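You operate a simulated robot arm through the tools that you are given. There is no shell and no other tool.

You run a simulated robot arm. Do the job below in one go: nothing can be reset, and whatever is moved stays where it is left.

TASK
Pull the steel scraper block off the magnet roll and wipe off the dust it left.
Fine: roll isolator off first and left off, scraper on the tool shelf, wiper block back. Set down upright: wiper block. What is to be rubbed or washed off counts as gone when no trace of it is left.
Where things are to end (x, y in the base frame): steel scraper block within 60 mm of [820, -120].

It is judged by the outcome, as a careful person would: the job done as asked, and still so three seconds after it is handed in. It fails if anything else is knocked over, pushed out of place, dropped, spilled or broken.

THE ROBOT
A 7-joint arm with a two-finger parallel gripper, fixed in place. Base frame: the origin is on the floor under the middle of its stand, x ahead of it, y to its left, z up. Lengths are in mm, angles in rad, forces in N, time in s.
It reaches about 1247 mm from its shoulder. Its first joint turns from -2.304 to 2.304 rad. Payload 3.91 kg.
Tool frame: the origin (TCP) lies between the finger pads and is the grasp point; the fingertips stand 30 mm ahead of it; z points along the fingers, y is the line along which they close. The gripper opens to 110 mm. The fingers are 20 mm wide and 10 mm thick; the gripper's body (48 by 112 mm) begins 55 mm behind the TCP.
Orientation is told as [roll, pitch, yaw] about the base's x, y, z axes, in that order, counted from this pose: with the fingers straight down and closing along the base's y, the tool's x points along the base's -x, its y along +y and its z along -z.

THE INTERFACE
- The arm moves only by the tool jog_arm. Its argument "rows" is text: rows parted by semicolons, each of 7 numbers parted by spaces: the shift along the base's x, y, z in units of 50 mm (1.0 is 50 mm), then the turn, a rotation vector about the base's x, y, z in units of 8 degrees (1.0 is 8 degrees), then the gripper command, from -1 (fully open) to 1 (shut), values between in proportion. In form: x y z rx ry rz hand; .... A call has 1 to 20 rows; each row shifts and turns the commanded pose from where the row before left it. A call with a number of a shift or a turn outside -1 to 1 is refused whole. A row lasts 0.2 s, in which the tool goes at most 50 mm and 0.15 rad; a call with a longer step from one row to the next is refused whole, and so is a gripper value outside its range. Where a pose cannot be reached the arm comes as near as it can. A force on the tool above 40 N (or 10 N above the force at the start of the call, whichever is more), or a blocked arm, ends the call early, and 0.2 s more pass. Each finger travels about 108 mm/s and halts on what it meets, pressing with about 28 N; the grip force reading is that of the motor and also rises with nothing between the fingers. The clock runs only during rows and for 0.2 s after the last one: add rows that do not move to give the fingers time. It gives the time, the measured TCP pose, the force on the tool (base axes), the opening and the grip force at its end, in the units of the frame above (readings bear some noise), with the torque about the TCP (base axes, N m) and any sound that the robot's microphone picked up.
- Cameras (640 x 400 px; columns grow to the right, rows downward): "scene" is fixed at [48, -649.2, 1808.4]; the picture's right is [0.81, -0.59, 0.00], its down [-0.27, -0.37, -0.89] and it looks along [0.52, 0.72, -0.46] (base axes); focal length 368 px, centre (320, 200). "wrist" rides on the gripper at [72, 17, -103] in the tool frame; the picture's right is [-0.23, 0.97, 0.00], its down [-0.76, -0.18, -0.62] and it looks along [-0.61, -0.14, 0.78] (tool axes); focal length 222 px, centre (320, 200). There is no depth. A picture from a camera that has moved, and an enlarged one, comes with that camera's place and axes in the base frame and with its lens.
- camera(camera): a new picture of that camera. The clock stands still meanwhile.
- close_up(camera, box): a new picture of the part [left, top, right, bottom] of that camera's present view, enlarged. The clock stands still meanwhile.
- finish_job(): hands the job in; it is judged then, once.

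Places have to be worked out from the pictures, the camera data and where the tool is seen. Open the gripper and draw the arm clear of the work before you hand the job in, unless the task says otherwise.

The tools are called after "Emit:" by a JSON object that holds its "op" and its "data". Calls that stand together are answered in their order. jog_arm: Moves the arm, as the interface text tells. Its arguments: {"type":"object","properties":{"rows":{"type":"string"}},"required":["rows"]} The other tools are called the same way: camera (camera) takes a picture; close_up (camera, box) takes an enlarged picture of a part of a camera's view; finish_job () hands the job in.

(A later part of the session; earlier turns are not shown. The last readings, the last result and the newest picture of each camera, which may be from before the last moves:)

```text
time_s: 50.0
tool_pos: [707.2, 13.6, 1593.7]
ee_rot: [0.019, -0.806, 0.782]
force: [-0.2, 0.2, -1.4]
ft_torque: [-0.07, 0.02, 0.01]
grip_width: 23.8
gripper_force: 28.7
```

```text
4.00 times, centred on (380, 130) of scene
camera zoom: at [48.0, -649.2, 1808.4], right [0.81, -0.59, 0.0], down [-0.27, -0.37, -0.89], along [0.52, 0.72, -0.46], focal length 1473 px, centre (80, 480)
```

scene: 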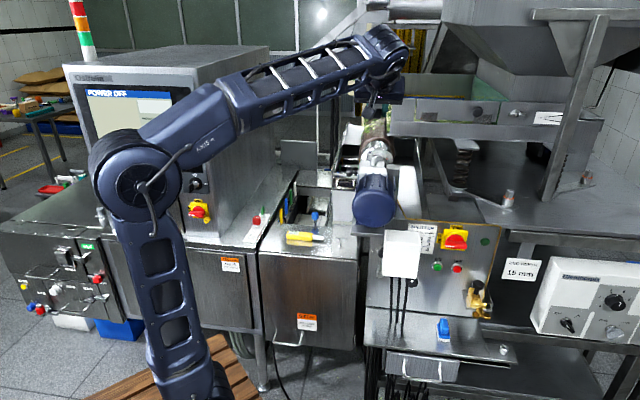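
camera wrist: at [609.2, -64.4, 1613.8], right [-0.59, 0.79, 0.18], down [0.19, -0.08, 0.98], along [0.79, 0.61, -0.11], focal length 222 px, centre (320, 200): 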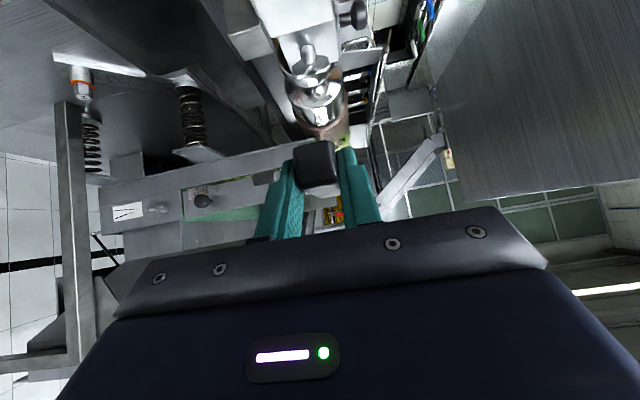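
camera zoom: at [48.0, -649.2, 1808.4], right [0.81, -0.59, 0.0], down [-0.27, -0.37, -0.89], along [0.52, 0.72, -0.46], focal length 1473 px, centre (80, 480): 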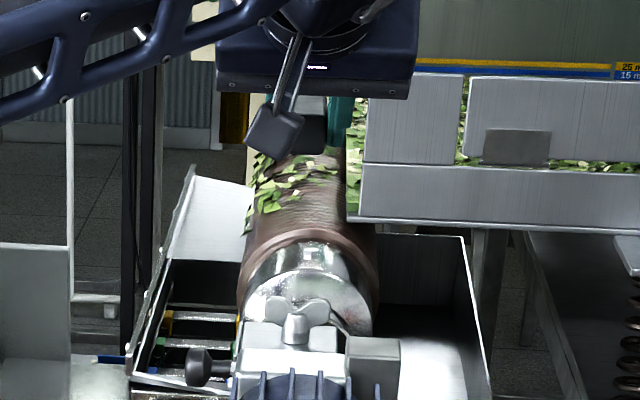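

The scraper is held clear, and I can now see the roll. I'll look for the dust left on it.

Emit:
{"op": "close_up", "data": {"camera": "scene", "box": [360, 110, 410, 155]}}

Emit:
{"op": "close_up", "data": {"camera": "wrist", "box": [270, 50, 370, 150]}}

```text
8.89 times, centred on (385, 132) of scene
camera zoom: at [48.0, -649.2, 1808.4], right [0.81, -0.59, 0.0], down [-0.27, -0.37, -0.89], along [0.52, 0.72, -0.46], focal length 3272 px, centre (-258, 800)
```

zoom: 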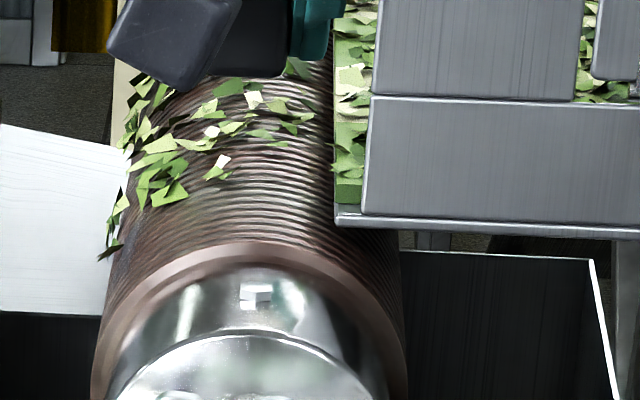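

```text
4.00 times, centred on (320, 100) of wrist
camera zoom: at [609.2, -64.4, 1613.8], right [-0.59, 0.79, 0.18], down [0.19, -0.08, 0.98], along [0.79, 0.61, -0.11], focal length 888 px, centre (320, 600)
```

zoom: 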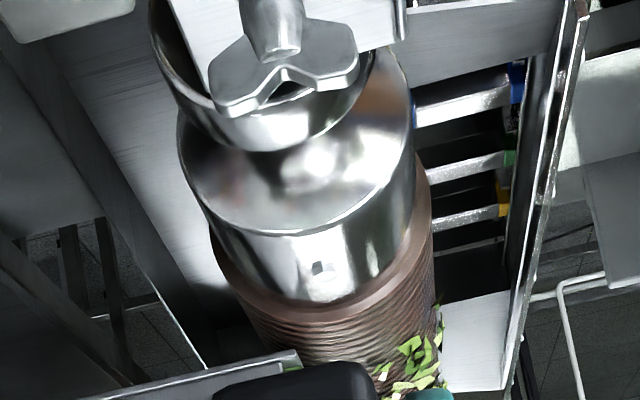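

The dust streak appeared on the roll's left flank (≈55° from the top, n≈917–979) in the earlier close-up. First I'll put the scraper away: swing right, yaw to azimuth 75° (which earlier gave the safe elbow side), and set the scraper level.

Emit:
{"op": "jog_arm", "data": {"rows": "0.183 -0.905 0 0 0 0.94 1; 0.183 -0.905 0 0 0 0.94 1; 0.183 -0.905 0 0 0 0.94 1; 0.183 -0.905 0 0 0 0.93 1; 0.183 -0.905 0 0 0 0 1; 0.183 -0.905 0 0.48 -0.13 0 1; 0.183 -0.905 0 0 0 0 1; 0 0 0 0 0 0 1"}}

Emit:
{"op": "camera", "data": {"camera": "scene"}}

Emit:
{"op": "camera", "data": {"camera": "wrist"}}

```text
time_s: 51.8
tool_pos: [770.4, -302.5, 1590.2]
ee_rot: [0.019, -0.877, 1.307]
force: [0.5, 0.3, -2.0]
ft_torque: [-0.07, 0.01, 0.05]
grip_width: 23.8
gripper_force: 27.7
```

```text
taken
```

scene: 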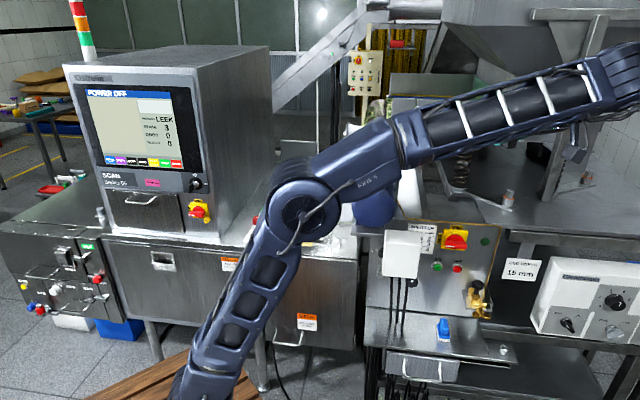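

```text
taken
camera wrist: at [724.1, -420.9, 1601.4], right [-0.91, 0.38, 0.19], down [0.19, -0.04, 0.98], along [0.38, 0.92, -0.04], focal length 222 px, centre (320, 200)
```

wrist: 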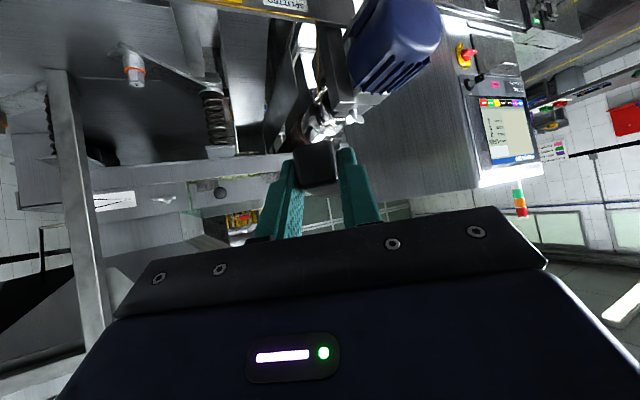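

The forearm is well in front of the motor here. I'll descend in stages, watching the elbow.

Emit:
{"op": "jog_arm", "data": {"rows": "0 0 -0.9 0 0 0 1; 0 0 -0.9 0 0 0 1; 0 0 -0.9 0 0 0 1; 0 0 -0.9 0 0 0 1"}}

Emit:
{"op": "camera", "data": {"camera": "scene"}}

```text
time_s: 52.8
tool_pos: [770.0, -303.6, 1409.9]
ee_rot: [0.017, -0.874, 1.31]
force: [-0.3, 0.5, -1.8]
ft_torque: [-0.1, 0.02, -0.03]
grip_width: 23.6
gripper_force: 27.6
```

```text
taken
```

scene: 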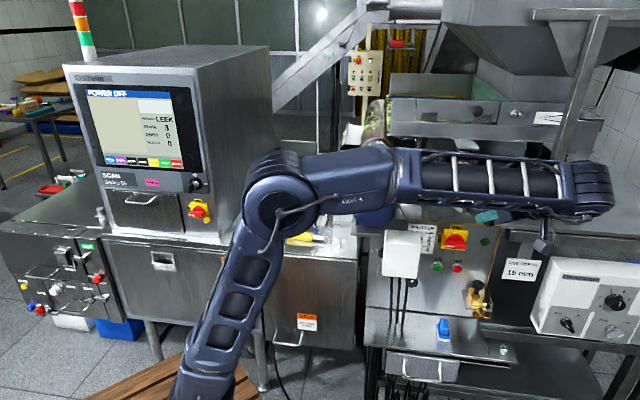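

The elbow stays near the robot side. Continuing down.

Emit:
{"op": "jog_arm", "data": {"rows": "0 0 -0.9 0 0 0 1; 0 0 -0.9 0 0 0 1; 0 0 -0.9 0 0 0 1; 0 0 -0.9 0 0 0 1"}}

Emit:
{"op": "camera", "data": {"camera": "scene"}}

```text
time_s: 53.8
tool_pos: [772.1, -304.5, 1233.5]
ee_rot: [0.018, -0.877, 1.309]
force: [0.0, 0.2, -0.9]
ft_torque: [-0.1, 0.01, -0.03]
grip_width: 23.8
gripper_force: 28.0
```

```text
taken
```

scene: 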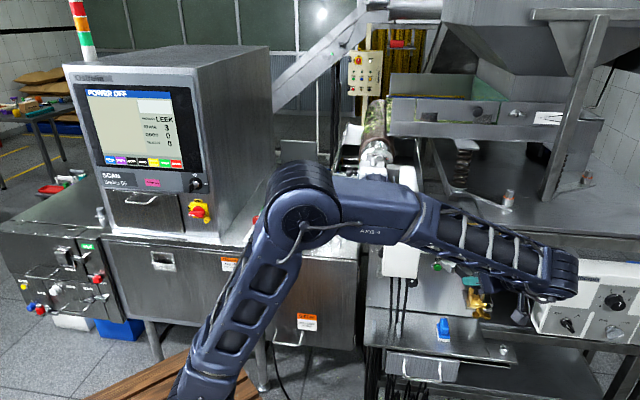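

Still fine. Continuing the descent toward shelf height.

Emit:
{"op": "jog_arm", "data": {"rows": "0 0 -0.9 0 0 0 1; 0 0 -0.9 0 0 0 1; 0 0 -0.9 0 0 0 1"}}

Emit:
{"op": "camera", "data": {"camera": "scene"}}

Emit:
{"op": "camera", "data": {"camera": "wrist"}}

```text
time_s: 54.6
tool_pos: [768.6, -298.5, 1097.0]
ee_rot: [0.018, -0.876, 1.309]
force: [-0.4, -0.2, -1.1]
ft_torque: [-0.12, 0.03, -0.04]
grip_width: 23.9
gripper_force: 27.7
```

```text
taken
```

scene: 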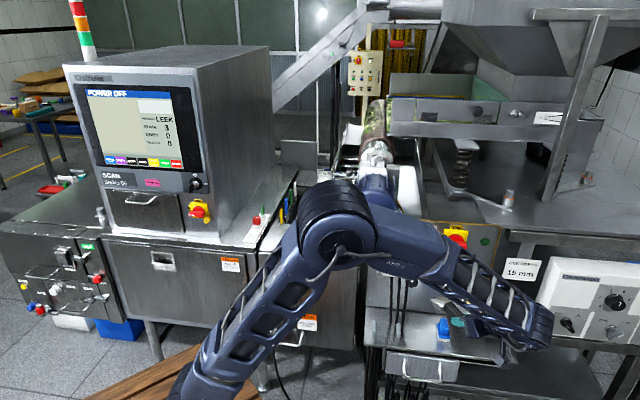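

```text
taken
camera wrist: at [722.2, -416.5, 1109.2], right [-0.91, 0.38, 0.19], down [0.19, -0.04, 0.98], along [0.38, 0.92, -0.04], focal length 222 px, centre (320, 200)
```

wrist: 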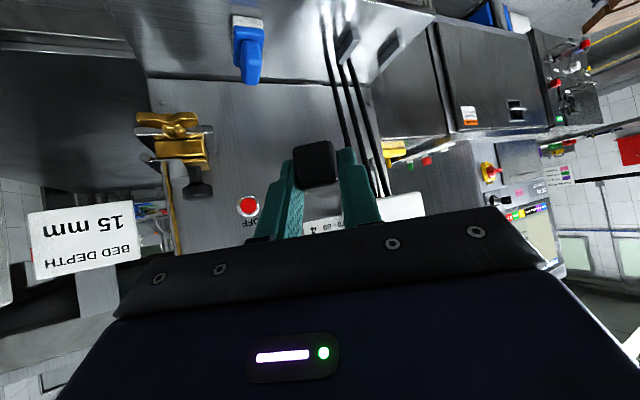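

The posture is good and the wrist camera sees the shelf and wiper. I'll zoom to measure the shelf height and clear spot.

Emit:
{"op": "close_up", "data": {"camera": "wrist", "box": [200, 0, 440, 150]}}

Emit:
{"op": "close_up", "data": {"camera": "scene", "box": [350, 290, 550, 400]}}

```text
2.67 times, centred on (320, 75) of wrist
camera zoom: at [722.2, -416.5, 1109.2], right [-0.91, 0.38, 0.19], down [0.19, -0.04, 0.98], along [0.38, 0.92, -0.04], focal length 592 px, centre (320, 533)
```

zoom: 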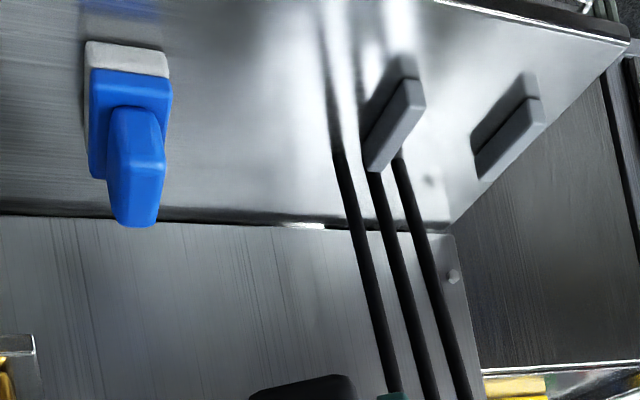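

```text
3.20 times, centred on (450, 345) of scene
camera zoom: at [48.0, -649.2, 1808.4], right [0.81, -0.59, 0.0], down [-0.27, -0.37, -0.89], along [0.52, 0.72, -0.46], focal length 1178 px, centre (-96, -264)
```

zoom: 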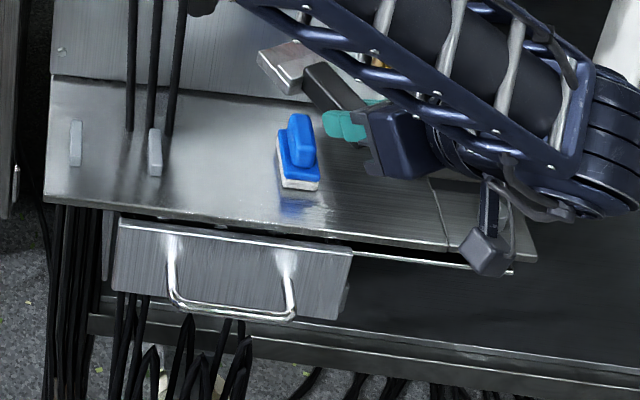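

Shelf z≈873. Three cables meet the shelf at u≈580–622, n≈516, and the wiper's left edge is at u≈730, so the scraper should go in along roughly the panel normal at u≈673. I'm yawing to azimuth 50° and lining up in front of the shelf.

Emit:
{"op": "jog_arm", "data": {"rows": "-0.213 0.265 0 0 0 -0.78 1; -0.213 0.265 0 0 0 -0.78 1; -0.213 0.265 0 0 0 -0.78 1; -0.213 0.265 0 0 0 -0.785 1; 0 0 0 0 0 0 1"}}

Emit:
{"op": "camera", "data": {"camera": "scene"}}

Emit:
{"op": "camera", "data": {"camera": "wrist"}}

```text
time_s: 55.8
tool_pos: [727.1, -248.8, 1096.2]
ee_rot: [0.021, -0.877, 0.87]
force: [-0.3, -0.4, -2.2]
ft_torque: [-0.06, 0.07, 0.0]
grip_width: 23.8
gripper_force: 28.3
```

```text
taken
```

scene: 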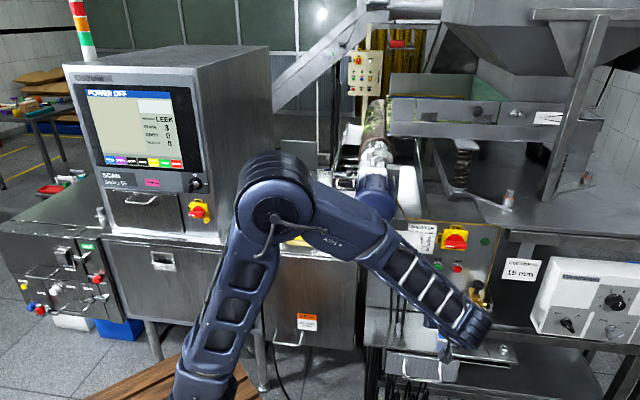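

```text
taken
camera wrist: at [635.2, -336.3, 1108.2], right [-0.66, 0.73, 0.19], down [0.15, -0.11, 0.98], along [0.74, 0.68, -0.04], focal length 222 px, centre (320, 200)
```

wrist: 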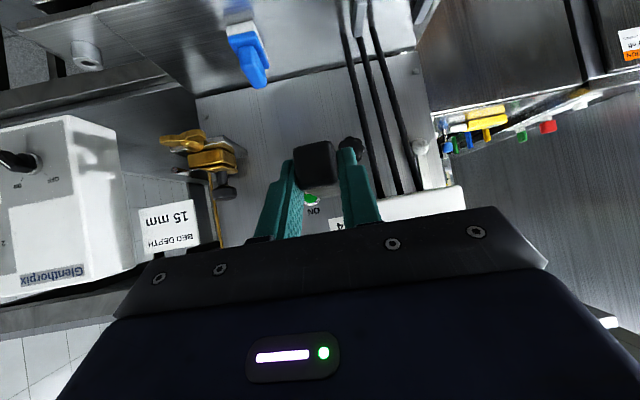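

The elbow is safely near the robot. Descending to just above the shelf level, still in front of it.

Emit:
{"op": "jog_arm", "data": {"rows": "0 0 -0.94 0 0 0 1; 0 0 -0.94 0 0 0 1; 0 0 -0.94 0 0 0 1; 0 0 0 0 0 0 1"}}

Emit:
{"op": "camera", "data": {"camera": "scene"}}

Emit:
{"op": "close_up", "data": {"camera": "wrist", "box": [200, 0, 440, 200]}}

```text
time_s: 56.8
tool_pos: [727.3, -247.9, 956.4]
ee_rot: [0.018, -0.876, 0.872]
force: [0.0, -0.4, -1.7]
ft_torque: [-0.02, 0.05, 0.0]
grip_width: 24.0
gripper_force: 28.4
```

```text
taken
```

scene: 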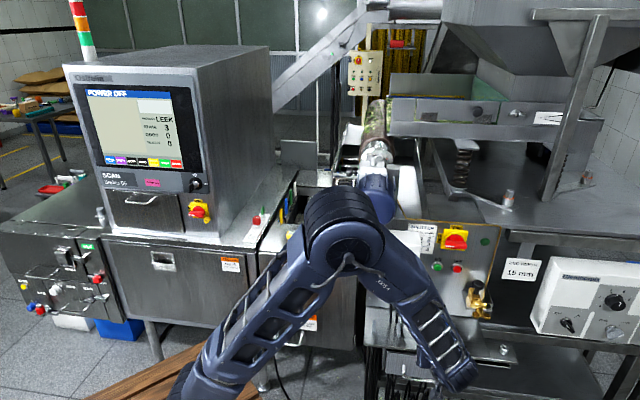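

```text
2.00 times, centred on (320, 100) of wrist
camera zoom: at [636.3, -334.3, 968.2], right [-0.66, 0.73, 0.19], down [0.15, -0.11, 0.98], along [0.73, 0.68, -0.04], focal length 444 px, centre (320, 400)
```

zoom: 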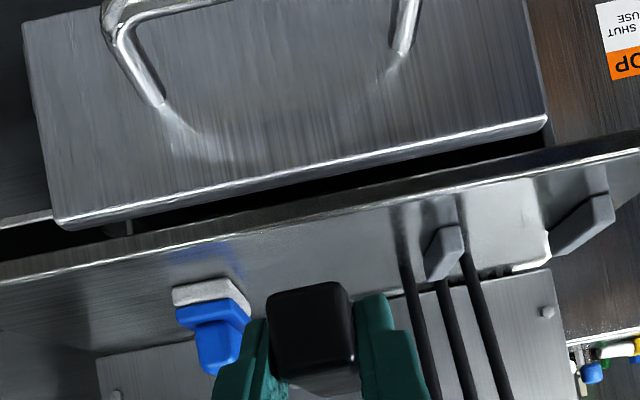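

The lane between the wiper and the cables is clear. I'll move in over the shelf and start lowering.

Emit:
{"op": "jog_arm", "data": {"rows": "0.547 0.697 0 0 0 0 1; 0.547 0.697 0 0 0 0 1; 0 0 -0.4 0 0 0 1; 0 0 -0.35 0 0 0 1; 0 0 0 0 0 0 1"}}

Emit:
{"op": "close_up", "data": {"camera": "wrist", "box": [200, 0, 440, 200]}}

Emit:
{"op": "close_up", "data": {"camera": "scene", "box": [360, 280, 500, 380]}}

```text
time_s: 58.0
tool_pos: [785.9, -179.1, 920.4]
ee_rot: [0.021, -0.877, 0.872]
force: [0.7, -0.6, -1.2]
ft_torque: [-0.08, 0.04, 0.0]
grip_width: 23.7
gripper_force: 27.7
```

```text
2.00 times, centred on (320, 100) of wrist
camera zoom: at [693.9, -265.1, 930.9], right [-0.66, 0.73, 0.19], down [0.15, -0.11, 0.98], along [0.74, 0.68, -0.04], focal length 444 px, centre (320, 400)
```

zoom: 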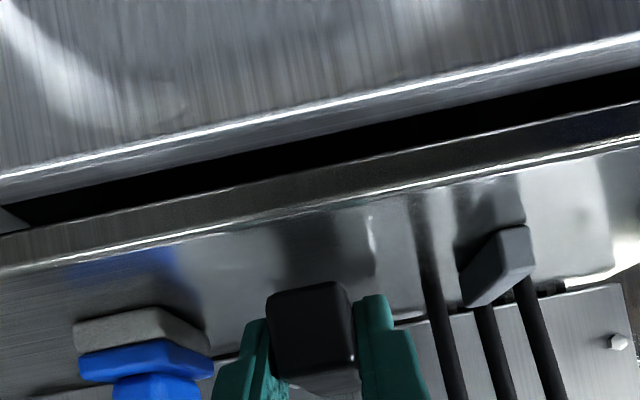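

```text
4.00 times, centred on (430, 330) of scene
camera zoom: at [48.0, -649.2, 1808.4], right [0.81, -0.59, 0.0], down [-0.27, -0.37, -0.89], along [0.52, 0.72, -0.46], focal length 1473 px, centre (-120, -320)
```

zoom: 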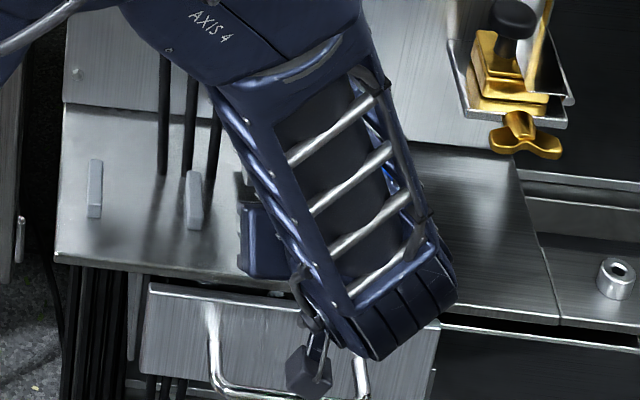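

Positioned at n≈429, u≈682. I'll lower in small steps until the block touches the shelf.

Emit:
{"op": "jog_arm", "data": {"rows": "0 0 -0.1 0 0 0 1; 0 0 -0.08 0 0 0 1; 0 0 -0.05 0 0 0 1; 0 0 0 0 0 0 1"}}

```text
time_s: 59.0
tool_pos: [783.8, -178.0, 906.6]
ee_rot: [0.019, -0.877, 0.87]
force: [-0.5, 1.4, -2.5]
ft_torque: [-0.09, 0.05, 0.02]
grip_width: 23.6
gripper_force: 28.4
```

Emit:
{"op": "jog_arm", "data": {"rows": "0 0 -0.05 0 0 0 1; 0 0 -0.05 0 0 0 1; 0 0 0 0 0 0 1"}}

Emit:
{"op": "close_up", "data": {"camera": "wrist", "box": [260, 80, 420, 200]}}

```text
time_s: 59.5
tool_pos: [785.5, -177.9, 908.9]
ee_rot: [0.012, -0.882, 0.877]
force: [2.6, -0.4, 11.2]
ft_torque: [-0.04, -0.32, 0.07]
grip_width: 23.6
gripper_force: 28.1
stopped in row 2: the force on the tool passed its limit at 46 N (the readings are from after the stop); the commanded pose is now the measured one
```

```text
3.33 times, centred on (340, 140) of wrist
camera zoom: at [694.2, -265.1, 917.6], right [-0.66, 0.73, 0.18], down [0.15, -0.11, 0.98], along [0.73, 0.68, -0.03], focal length 740 px, centre (253, 400)
```

zoom: 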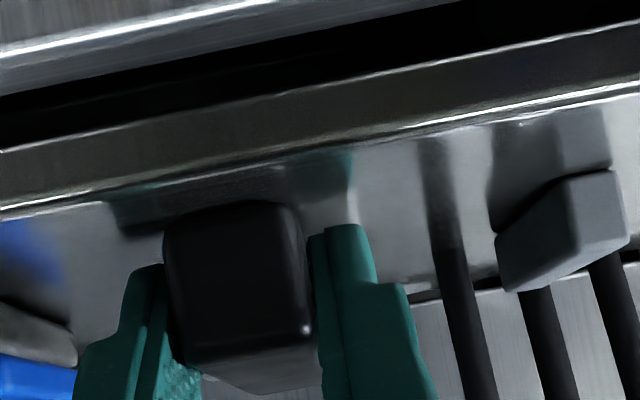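

The block touched the shelf (now ~11 N contact). I'll ease up 1 mm to unload, then open the fingers gradually.

Emit:
{"op": "jog_arm", "data": {"rows": "0 0 0.02 0 0 0 1; 0 0 0.01 0 0 0 1; 0 0 0 0 0 0 0.5; 0 0 0 0 0 0 0.35; 0 0 0 0 0 0 0.2; 0 0 0 0 0 0 0.2"}}

Emit:
{"op": "close_up", "data": {"camera": "wrist", "box": [260, 80, 420, 200]}}

```text
time_s: 60.9
tool_pos: [785.7, -178.7, 908.4]
ee_rot: [0.015, -0.88, 0.876]
force: [0.9, 0.0, -0.2]
ft_torque: [0.01, 0.0, -0.02]
grip_width: 44.0
gripper_force: 0.1
```

```text
3.33 times, centred on (340, 140) of wrist
camera zoom: at [694.1, -265.7, 918.7], right [-0.66, 0.73, 0.18], down [0.15, -0.11, 0.98], along [0.73, 0.68, -0.03], focal length 740 px, centre (253, 400)
```

zoom: 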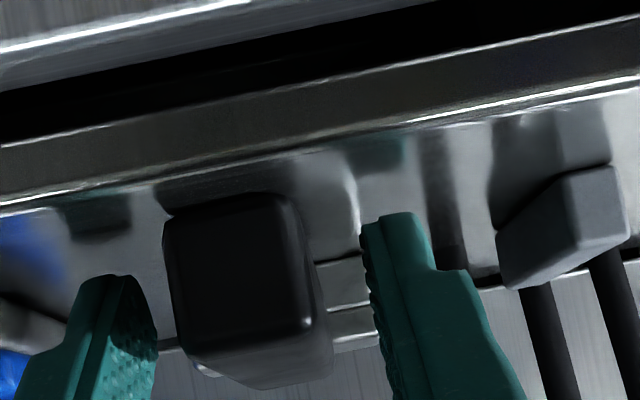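

The scraper stands free on the shelf. I'll back out along the tool axis and check its position.

Emit:
{"op": "jog_arm", "data": {"rows": "-0.2 -0.235 0.25 0 0 0 0.2; -0.39 -0.47 0.51 0 0 0 0.2; -0.39 -0.47 0.51 0 0 0 0.2; -0.39 -0.47 0.51 0 0 0 0.2"}}

Emit:
{"op": "camera", "data": {"camera": "wrist"}}

Emit:
{"op": "close_up", "data": {"camera": "wrist", "box": [220, 20, 420, 160]}}

Emit:
{"op": "close_up", "data": {"camera": "scene", "box": [360, 280, 500, 380]}}

```text
time_s: 61.9
tool_pos: [717.5, -258.9, 995.2]
ee_rot: [0.015, -0.879, 0.875]
force: [0.2, -0.3, 0.1]
ft_torque: [0.0, -0.04, 0.03]
grip_width: 44.0
gripper_force: 0.1
```

```text
taken
camera wrist: at [626.3, -345.3, 1006.4], right [-0.66, 0.73, 0.19], down [0.15, -0.11, 0.98], along [0.73, 0.68, -0.03], focal length 222 px, centre (320, 200)
```

wrist: 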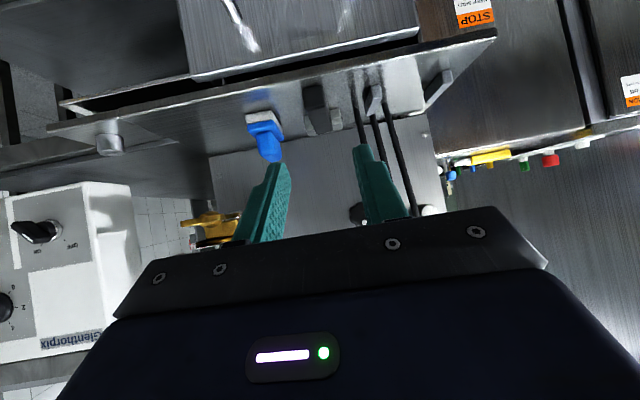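

```text
2.86 times, centred on (320, 90) of wrist
camera zoom: at [626.3, -345.3, 1006.4], right [-0.66, 0.73, 0.19], down [0.15, -0.11, 0.98], along [0.73, 0.68, -0.03], focal length 635 px, centre (320, 514)
```

zoom: 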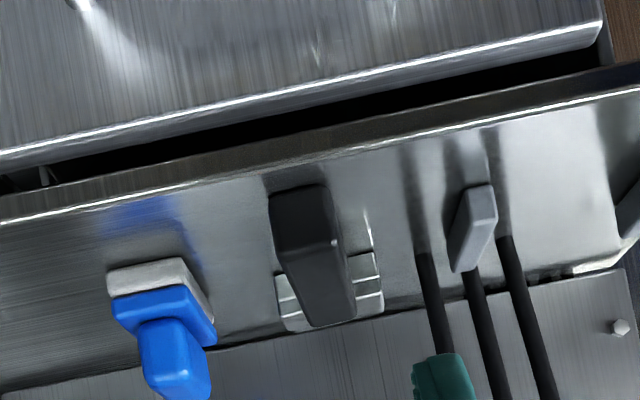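

```text
4.00 times, centred on (430, 330) of scene
camera zoom: at [48.0, -649.2, 1808.4], right [0.81, -0.59, 0.0], down [-0.27, -0.37, -0.89], along [0.52, 0.72, -0.46], focal length 1473 px, centre (-120, -320)
```

zoom: 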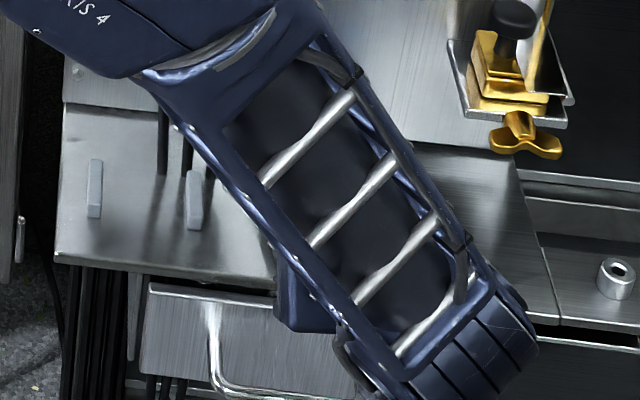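

The scraper is upright on the shelf between the wiper and the stubs. Next the wiper: I'll align in front of it at azimuth 45°, tilt 45°, fingers open, for a closer look.

Emit:
{"op": "jog_arm", "data": {"rows": "0.43 -0.42 0.1 0 0 -0.6 -0.1; 0.43 -0.42 0.1 -0.48 0.48 0 -0.1; 0 0 0 0 0 0 -0.1"}}

Emit:
{"op": "camera", "data": {"camera": "wrist"}}

Emit:
{"op": "close_up", "data": {"camera": "wrist", "box": [240, 30, 400, 150]}}

Emit:
{"op": "camera", "data": {"camera": "scene"}}

```text
time_s: 62.7
tool_pos: [759.6, -302.2, 1005.6]
ee_rot: [0.015, -0.784, 0.788]
force: [0.0, -0.3, 0.0]
ft_torque: [-0.02, -0.01, 0.01]
grip_width: 60.4
gripper_force: 0.0
```

```text
taken
camera wrist: at [663.0, -380.5, 1029.4], right [-0.59, 0.79, 0.17], down [0.2, -0.06, 0.98], along [0.78, 0.61, -0.13], focal length 222 px, centre (320, 200)
```

wrist: 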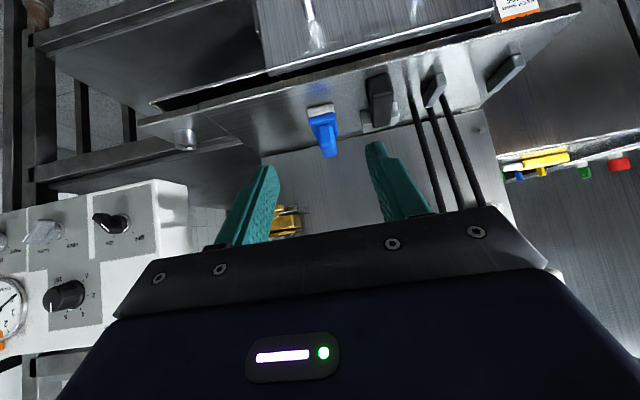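

```text
3.33 times, centred on (320, 90) of wrist
camera zoom: at [663.0, -380.5, 1029.4], right [-0.59, 0.79, 0.17], down [0.2, -0.06, 0.98], along [0.78, 0.61, -0.13], focal length 740 px, centre (320, 567)
```

zoom: 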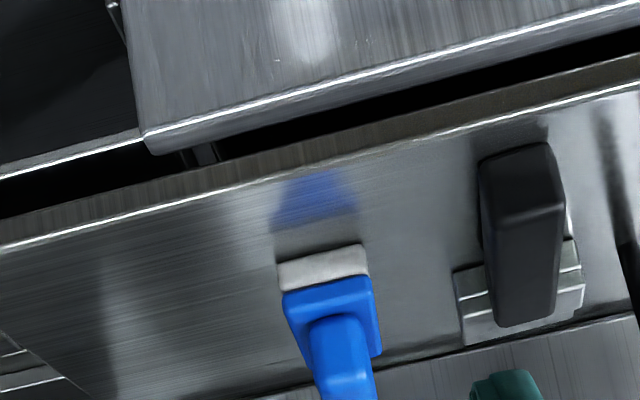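

```text
taken
```

scene: 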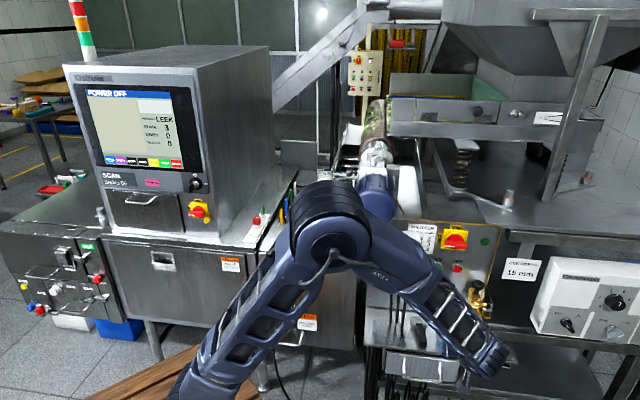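

Felt front edge at n≈468, u 732–767 (centre 749.7); handle about 21 mm wide. I'll check the rest of the handle in view.

Emit:
{"op": "close_up", "data": {"camera": "wrist", "box": [280, 90, 380, 180]}}

```text
4.44 times, centred on (330, 135) of wrist
camera zoom: at [663.0, -380.5, 1029.4], right [-0.59, 0.79, 0.17], down [0.2, -0.06, 0.98], along [0.78, 0.61, -0.13], focal length 987 px, centre (276, 489)
```

zoom: 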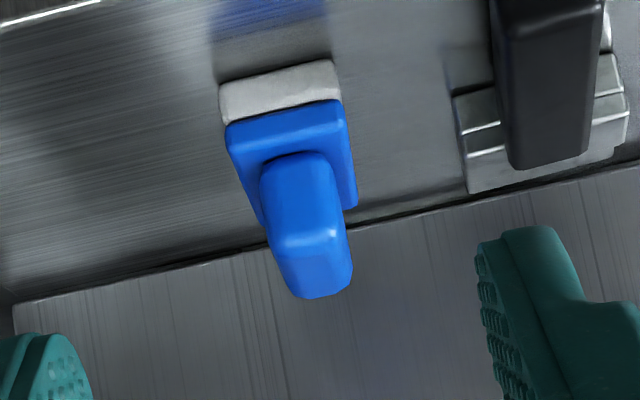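

Handle spans roughly n 475–535, z 893–920, u centre ≈750. I'm approaching along the 45° tool axis with a 44 mm opening and stopping short to verify.

Emit:
{"op": "jog_arm", "data": {"rows": "0.63 0.63 0 0 0 0 0.2; 0.63 0.63 0 0 0 0 0.2; 0.375 0.375 -0.53 0 0 0 0.2; 0.375 0.375 -0.53 0 0 0 0.2; 0 0 0 0 0 0 0.2"}}

Emit:
{"op": "close_up", "data": {"camera": "wrist", "box": [220, 60, 420, 220]}}

Emit:
{"op": "camera", "data": {"camera": "scene"}}

```text
time_s: 63.9
tool_pos: [859.5, -201.1, 950.6]
ee_rot: [0.015, -0.786, 0.793]
force: [0.0, -0.3, 0.3]
ft_torque: [0.01, -0.02, -0.01]
grip_width: 44.0
gripper_force: 0.1
```

```text
2.50 times, centred on (320, 140) of wrist
camera zoom: at [762.1, -279.2, 973.1], right [-0.59, 0.79, 0.17], down [0.2, -0.06, 0.98], along [0.78, 0.61, -0.13], focal length 555 px, centre (320, 350)
```

zoom: 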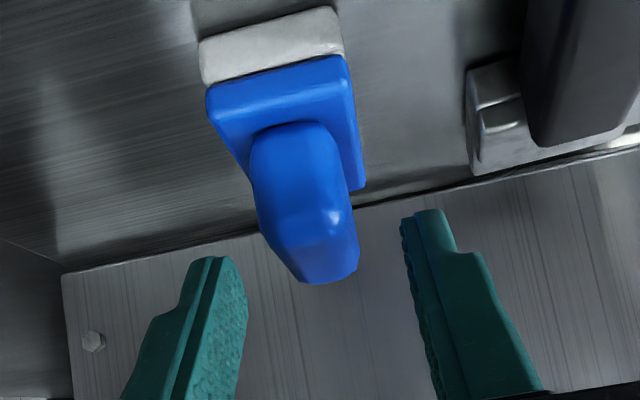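

```text
taken
```

scene: 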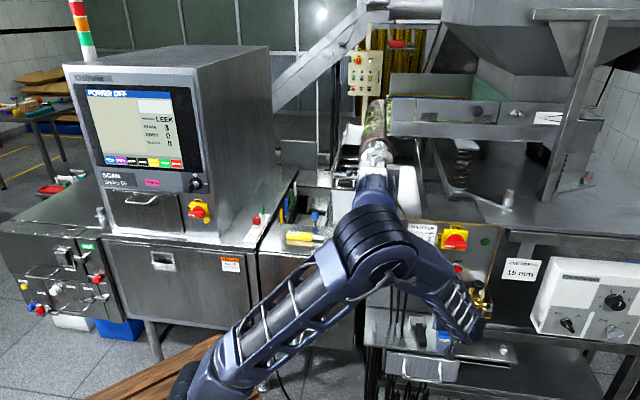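

Handle measured: n 475–532, z 897–923, centred at u≈750, matching the tool. Making the final 32 mm approach and closing.

Emit:
{"op": "jog_arm", "data": {"rows": "0.16 0.16 -0.23 0 0 0 0.2; 0.16 0.16 -0.23 0 0 0 0.2; 0 0 0 0 0 0 0.2; 0 0 0 0 0 0 0.4; 0 0 0 0 0 0 0.6; 0 0 0 0 0 0 1; 0 0 0 0 0 0 1"}}

Emit:
{"op": "close_up", "data": {"camera": "wrist", "box": [220, 60, 420, 220]}}

```text
time_s: 65.5
tool_pos: [874.2, -184.5, 929.1]
ee_rot: [0.017, -0.788, 0.792]
force: [0.3, -0.5, 1.1]
ft_torque: [-0.01, -0.05, -0.01]
grip_width: 32.8
gripper_force: 27.5
```

```text
2.50 times, centred on (320, 140) of wrist
camera zoom: at [778.0, -262.2, 951.2], right [-0.59, 0.79, 0.17], down [0.2, -0.06, 0.98], along [0.78, 0.61, -0.13], focal length 555 px, centre (320, 350)
```

zoom: 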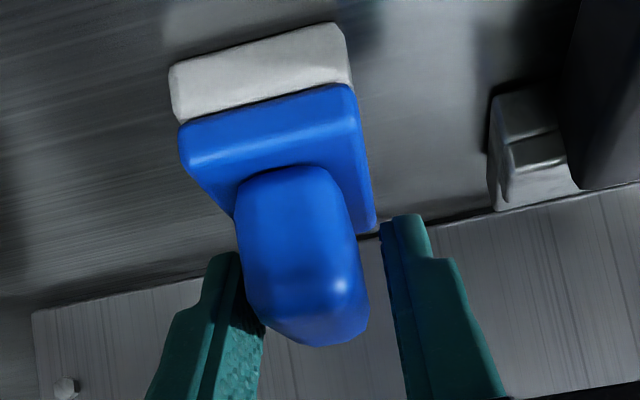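

Grip stopped at 32.8 mm, so the tips caught the wiper's base rather than its 21 mm handle. I'll reopen, raise 8 mm and regrip on the handle.

Emit:
{"op": "jog_arm", "data": {"rows": "0 0 0 0 0 0 0.3; 0 0 0 0 0 0 0.2; 0 0 0.08 0 0 0 0.2; 0 0 0.08 0 0 0 0.2; 0 0 0 0 0 0 0.4; 0 0 0 0 0 0 0.6; 0 0 0 0 0 0 1; 0 0 0 0 0 0 1"}}

Emit:
{"op": "close_up", "data": {"camera": "wrist", "box": [220, 60, 420, 220]}}

```text
time_s: 67.3
tool_pos: [876.5, -185.7, 938.3]
ee_rot: [0.014, -0.785, 0.792]
force: [-0.3, -0.6, 0.8]
ft_torque: [-0.04, -0.04, 0.03]
grip_width: 21.3
gripper_force: 28.0
```

```text
2.50 times, centred on (320, 140) of wrist
camera zoom: at [778.8, -263.7, 960.9], right [-0.59, 0.79, 0.17], down [0.2, -0.06, 0.98], along [0.78, 0.61, -0.13], focal length 555 px, centre (320, 350)
```

zoom: 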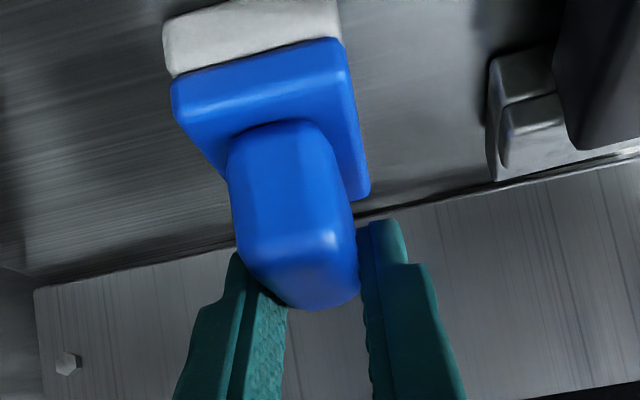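

Now it's on the handle (21.3 mm), but a bit high, so I'll regrip 3.5 mm lower for a firmer hold.

Emit:
{"op": "jog_arm", "data": {"rows": "0 0 0 0 0 0 0.4; 0 0 0 0 0 0 0.4; 0 0 -0.07 0 0 0 0.4; 0 0 0 0 0 0 0.4; 0 0 0 0 0 0 0.7; 0 0 0 0 0 0 1; 0 0 0 0 0 0 1"}}

Emit:
{"op": "close_up", "data": {"camera": "wrist", "box": [220, 60, 420, 220]}}

```text
time_s: 68.9
tool_pos: [876.4, -184.4, 934.0]
ee_rot: [0.015, -0.784, 0.793]
force: [-0.1, -0.8, 1.6]
ft_torque: [-0.01, -0.06, -0.01]
grip_width: 21.4
gripper_force: 27.8
```

```text
2.50 times, centred on (320, 140) of wrist
camera zoom: at [778.6, -263.3, 957.0], right [-0.59, 0.79, 0.17], down [0.2, -0.06, 0.98], along [0.78, 0.61, -0.13], focal length 555 px, centre (320, 350)
```

zoom: 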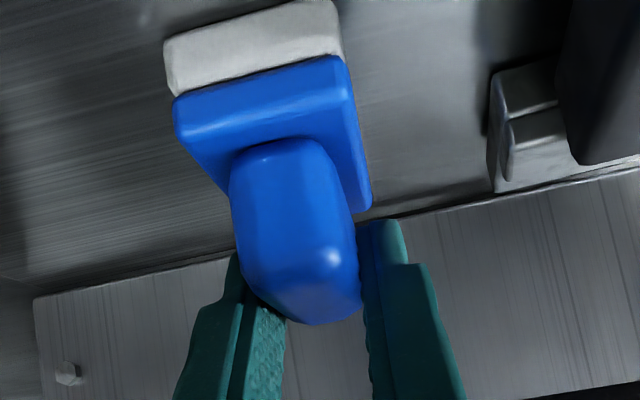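

Firm grip at 21.4 mm. I record this pose (876.4, −184.4, 934.0) for the return, and lift straight up.

Emit:
{"op": "jog_arm", "data": {"rows": "0 0 0.2 0 0 0 1; 0 0 0.5 0 0 0 1; 0 0 0.8 0 0 0 1; 0 0 0.5 0 0 0 1"}}

Emit:
{"op": "camera", "data": {"camera": "wrist"}}

Emit:
{"op": "camera", "data": {"camera": "scene"}}

```text
time_s: 69.9
tool_pos: [878.0, -184.7, 1032.5]
ee_rot: [0.016, -0.785, 0.791]
force: [-0.3, 0.0, -0.8]
ft_torque: [0.04, 0.02, 0.02]
grip_width: 21.2
gripper_force: 27.5
```

```text
taken
camera wrist: at [781.0, -262.8, 1056.5], right [-0.59, 0.79, 0.17], down [0.2, -0.06, 0.98], along [0.78, 0.61, -0.13], focal length 222 px, centre (320, 200)
```

wrist: 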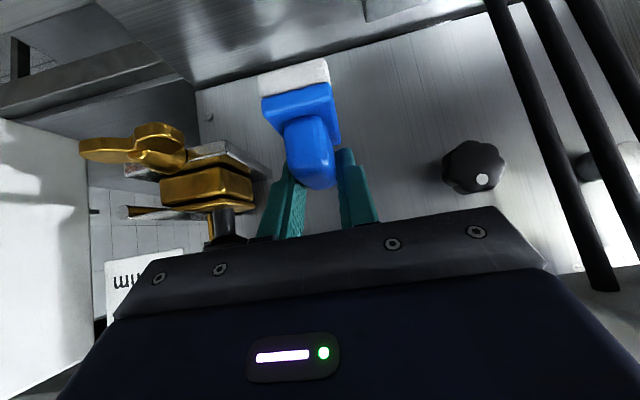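

```text
taken
```

scene: 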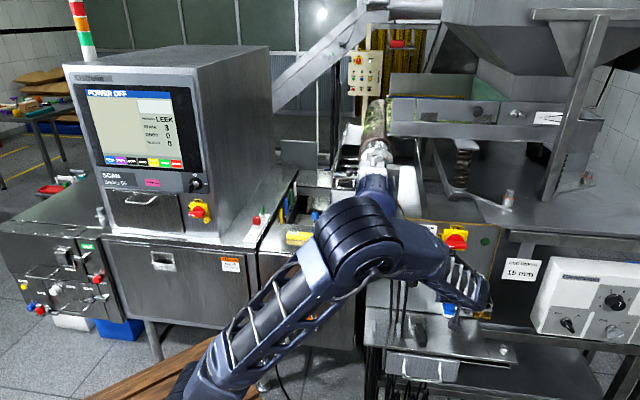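

The wiper is lifted cleanly. I'll back away from the panel, then rise high.

Emit:
{"op": "jog_arm", "data": {"rows": "-0.5 -0.5 0.1 0 0 0 1; -0.6 -0.6 0.1 0 0 0 1; -0.6 -0.6 0.1 0 0 0 1; -0.5 -0.5 0.4 0 0 0 1; 0 0 0.9 0 0 0 1; 0 0 0.9 0 0 0 1; 0 0 0.9 0 0 0 1; 0 0 0.9 0 0 0 1"}}

Emit:
{"op": "camera", "data": {"camera": "scene"}}

```text
time_s: 71.7
tool_pos: [767.8, -295.8, 1251.3]
ee_rot: [0.018, -0.785, 0.791]
force: [-0.2, -0.3, -1.3]
ft_torque: [0.05, -0.02, 0.03]
grip_width: 21.4
gripper_force: 27.5
```

```text
taken
```

scene: 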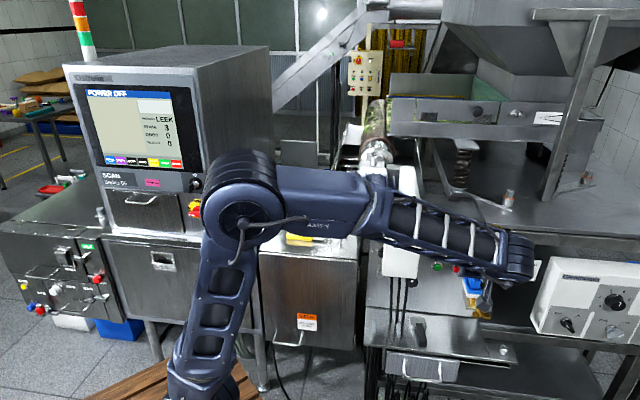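

The wiper is secure and the elbow clear. Continuing up to travel height and then across toward the roll.

Emit:
{"op": "jog_arm", "data": {"rows": "0 0 0.95 0 0 0 1; 0 0 0.95 0 0 0 1; 0 0 0.95 0 0 0 1; 0 0 0.95 0 0 0 1; 0 0 0.95 0 0 0 1; 0 0 0.95 0 0 0 1; 0 0 0.95 0 0 0 1; -0.41 0.67 0 0 0 0 1; -0.41 0.67 0 0 0 0 1; -0.41 0.67 0 0 0 0 1; -0.41 0.67 0 0 0 0 1; -0.41 0.67 0 0 0 0 1; -0.41 0.67 0 0 0 0 1; -0.41 0.67 0 0 0 0 1; 0 0 0 0 0 0 1"}}

Emit:
{"op": "camera", "data": {"camera": "scene"}}

Emit:
{"op": "camera", "data": {"camera": "wrist"}}

```text
time_s: 74.9
tool_pos: [624.4, -62.0, 1580.1]
ee_rot: [0.016, -0.786, 0.791]
force: [0.1, -0.2, -1.0]
ft_torque: [0.03, -0.02, 0.03]
grip_width: 21.3
gripper_force: 28.0
```

```text
taken
```

scene: 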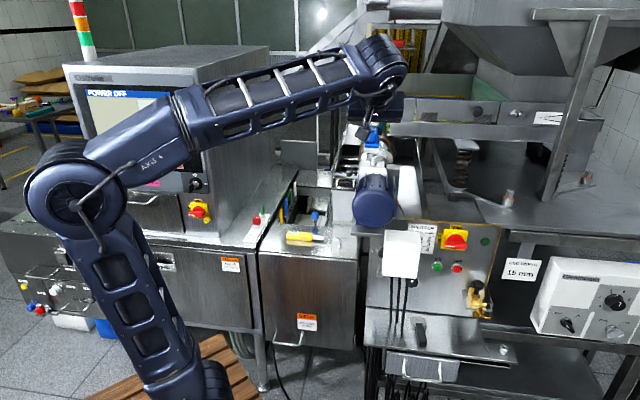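

```text
taken
camera wrist: at [527.1, -140.0, 1602.1], right [-0.59, 0.79, 0.17], down [0.2, -0.06, 0.98], along [0.78, 0.61, -0.13], focal length 222 px, centre (320, 200)
```

wrist: 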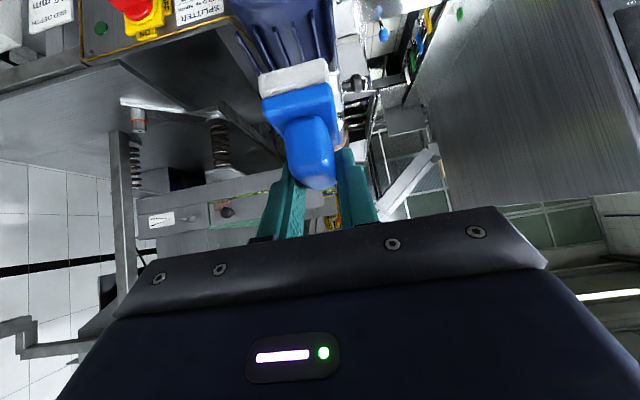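

Good. I'll move over to the left of the roll while rolling the tool about the roll axis, so the felt starts to face the roll's left flank and the dust comes into view.

Emit:
{"op": "jog_arm", "data": {"rows": "0.325 0.813 0 0 0 0 1; 0.325 0.813 0 0 0 0 1; 0.325 0.813 0 0 0 0 1; 0.325 0.813 0 -0.5 -0.5 0 1; 0.325 0.813 0 -0.5 -0.5 0 1; 0.325 0.813 0 -0.5 -0.5 0 1; 0.325 0.813 0 -0.5 -0.5 0 1; 0.325 0.813 0 -0.5 -0.5 0 1; 0.325 0.813 0 -0.5 -0.5 0 1; 0 0 0 0 0 0 1"}}

Emit:
{"op": "camera", "data": {"camera": "wrist"}}

Emit:
{"op": "camera", "data": {"camera": "scene"}}

```text
time_s: 77.1
tool_pos: [772.9, 304.2, 1581.8]
ee_rot: [-0.745, -0.624, 1.298]
force: [0.2, 0.4, -0.9]
ft_torque: [-0.02, -0.02, 0.0]
grip_width: 21.5
gripper_force: 28.2
```

```text
taken
camera wrist: at [668.7, 232.1, 1593.6], right [-0.54, 0.74, -0.4], down [-0.21, 0.35, 0.91], along [0.82, 0.57, -0.03], focal length 222 px, centre (320, 200)
```

wrist: 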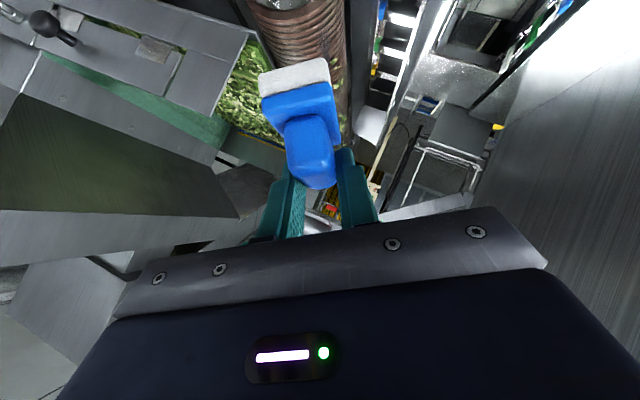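

```text
taken
```

scene: 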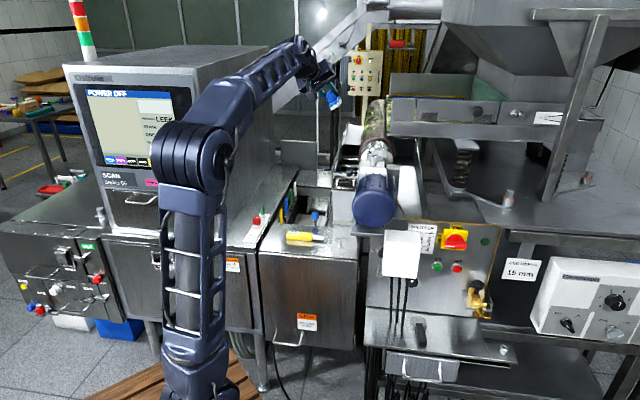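

Now the roll's left side is visible. I'll zoom in from both cameras on the roll to see the dust.

Emit:
{"op": "close_up", "data": {"camera": "wrist", "box": [240, 0, 380, 110]}}

Emit:
{"op": "close_up", "data": {"camera": "scene", "box": [350, 85, 420, 155]}}

```text
3.64 times, centred on (310, 55) of wrist
camera zoom: at [668.7, 232.1, 1593.6], right [-0.54, 0.74, -0.4], down [-0.21, 0.35, 0.91], along [0.82, 0.57, -0.03], focal length 808 px, centre (356, 727)
```

zoom: 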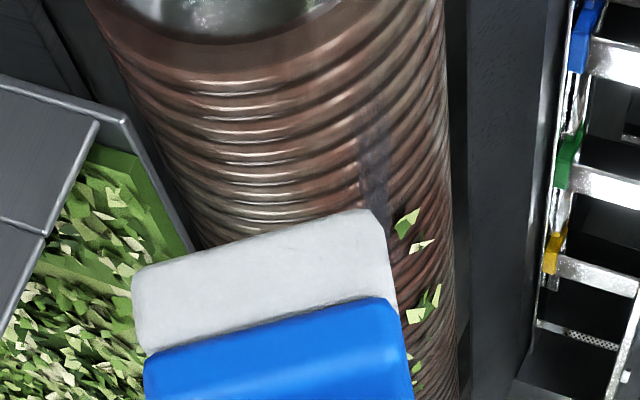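

```text
5.71 times, centred on (385, 120) of scene
camera zoom: at [48.0, -649.2, 1808.4], right [0.81, -0.59, 0.0], down [-0.27, -0.37, -0.89], along [0.52, 0.72, -0.46], focal length 2104 px, centre (-51, 657)
```

zoom: 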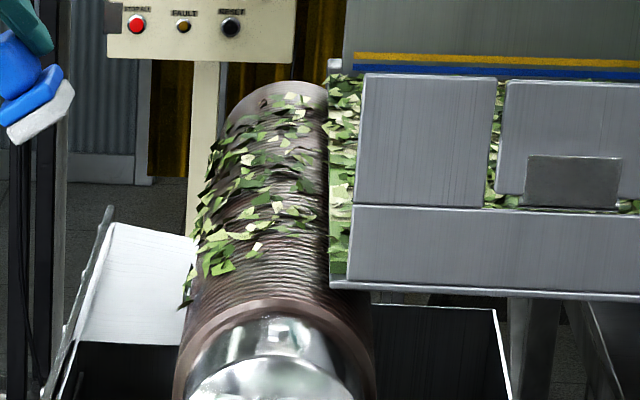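

The dust streak is visible on the left flank at θ≈49–64° from the top, n≈906–979. I'll roll the tool to ≈56° so the felt faces it squarely, and move to a point about 40 mm off the surface.

Emit:
{"op": "jog_arm", "data": {"rows": "0.473 0.32 0 -0.65 -0.65 0 1; 0.473 0.32 0 -0.65 -0.65 0 1; 0.473 0.32 -0.3 -0.65 -0.65 0 1; 0.473 0.32 -0.6 0 0 0 1; 0.473 0.32 -0.7 0 0 0 1; 0.473 0.32 -0.7 0 0 0 1; 0 0 -0.6 0 0 0 1; 0 0 0 0 0 0 1"}}

Emit:
{"op": "camera", "data": {"camera": "wrist"}}

Emit:
{"op": "camera", "data": {"camera": "scene"}}

Emit:
{"op": "close_up", "data": {"camera": "scene", "box": [320, 70, 430, 170]}}

```text
time_s: 78.9
tool_pos: [908.9, 398.4, 1436.6]
ee_rot: [-1.106, -0.404, 1.48]
force: [0.8, -0.3, -0.3]
ft_torque: [0.07, -0.01, -0.01]
grip_width: 21.4
gripper_force: 28.5
```

```text
taken
camera wrist: at [803.6, 329.6, 1438.2], right [-0.38, 0.59, -0.71], down [-0.43, 0.57, 0.7], along [0.82, 0.57, 0.03], focal length 222 px, centre (320, 200)
```

wrist: 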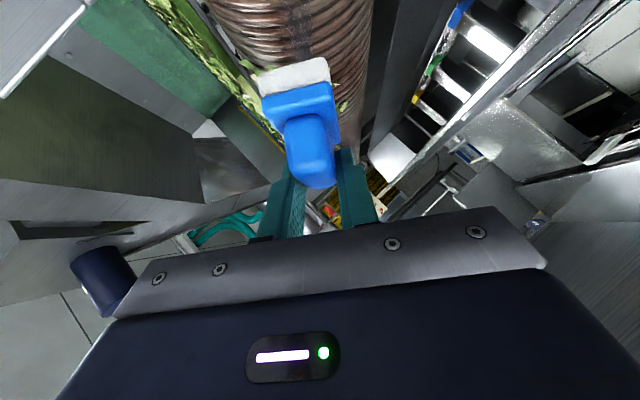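

```text
taken
```

scene: 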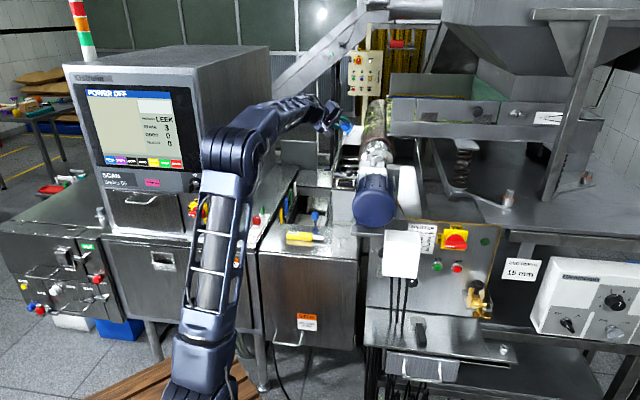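

```text
4.00 times, centred on (375, 120) of scene
camera zoom: at [48.0, -649.2, 1808.4], right [0.81, -0.59, 0.0], down [-0.27, -0.37, -0.89], along [0.52, 0.72, -0.46], focal length 1473 px, centre (100, 520)
```

zoom: 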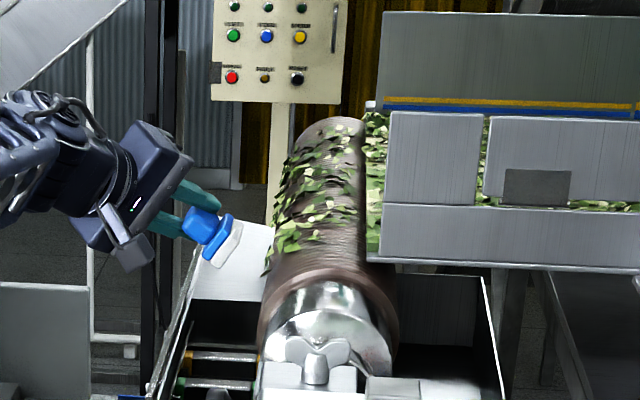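

The felt is facing the dust squarely. I'll check alignment in the wrist view before touching.

Emit:
{"op": "close_up", "data": {"camera": "wrist", "box": [220, 0, 380, 120]}}

```text
3.33 times, centred on (300, 60) of wrist
camera zoom: at [803.6, 329.6, 1438.2], right [-0.38, 0.59, -0.71], down [-0.43, 0.57, 0.7], along [0.82, 0.57, 0.03], focal length 740 px, centre (387, 667)
```

zoom: 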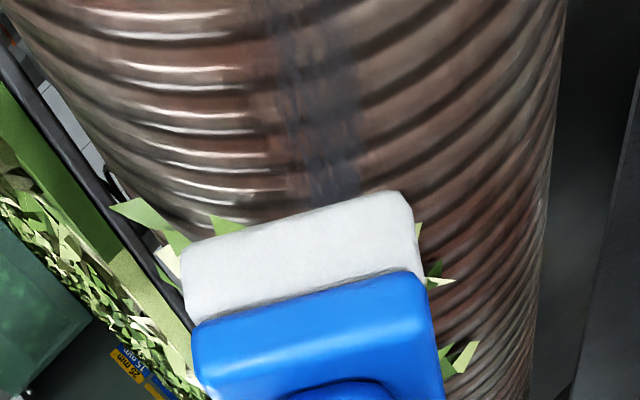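

The patch runs n≈908–979, θ≈49–64°. I'm approaching along the surface normal to just short of contact.

Emit:
{"op": "jog_arm", "data": {"rows": "0.2 -0.2 -0.2 0 0 0 1; 0.2 -0.2 -0.2 0 0 0 1; 0 0 0 0 0 0 1"}}

Emit:
{"op": "close_up", "data": {"camera": "wrist", "box": [220, 0, 380, 120]}}

```text
time_s: 79.7
tool_pos: [930.3, 380.1, 1417.8]
ee_rot: [-1.107, -0.403, 1.48]
force: [-0.1, -0.7, -0.9]
ft_torque: [0.01, 0.05, 0.02]
grip_width: 21.4
gripper_force: 28.6
```

```text
3.33 times, centred on (300, 60) of wrist
camera zoom: at [823.7, 309.8, 1419.0], right [-0.38, 0.59, -0.71], down [-0.43, 0.57, 0.7], along [0.82, 0.57, 0.03], focal length 740 px, centre (387, 667)
```

zoom: 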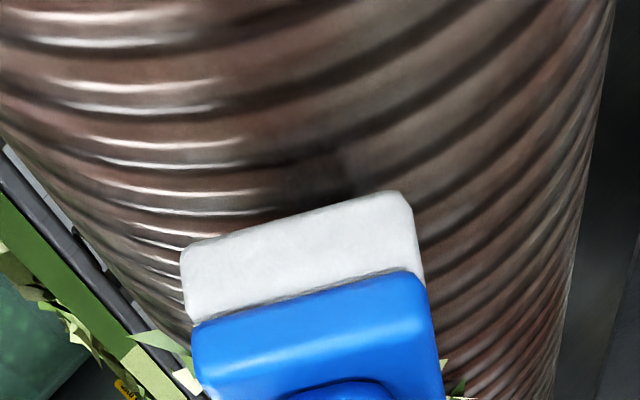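

About 11 mm from contact; the dust's near end is at n≈903. I'll shift back slightly and close in gently until the felt just presses.

Emit:
{"op": "jog_arm", "data": {"rows": "-0.04 -0.13 -0.05 0 0 0 1; 0.05 -0.05 -0.05 0 0 0 1; 0.02 -0.02 -0.02 0 0 0 1; 0.02 -0.02 -0.02 0 0 0 1; 0 0 0 0 0 0 1"}}

```text
time_s: 80.9
tool_pos: [931.9, 369.6, 1411.2]
ee_rot: [-1.105, -0.402, 1.479]
force: [0.1, -0.4, -0.4]
ft_torque: [0.03, 0.03, 0.0]
grip_width: 21.3
gripper_force: 27.8
```

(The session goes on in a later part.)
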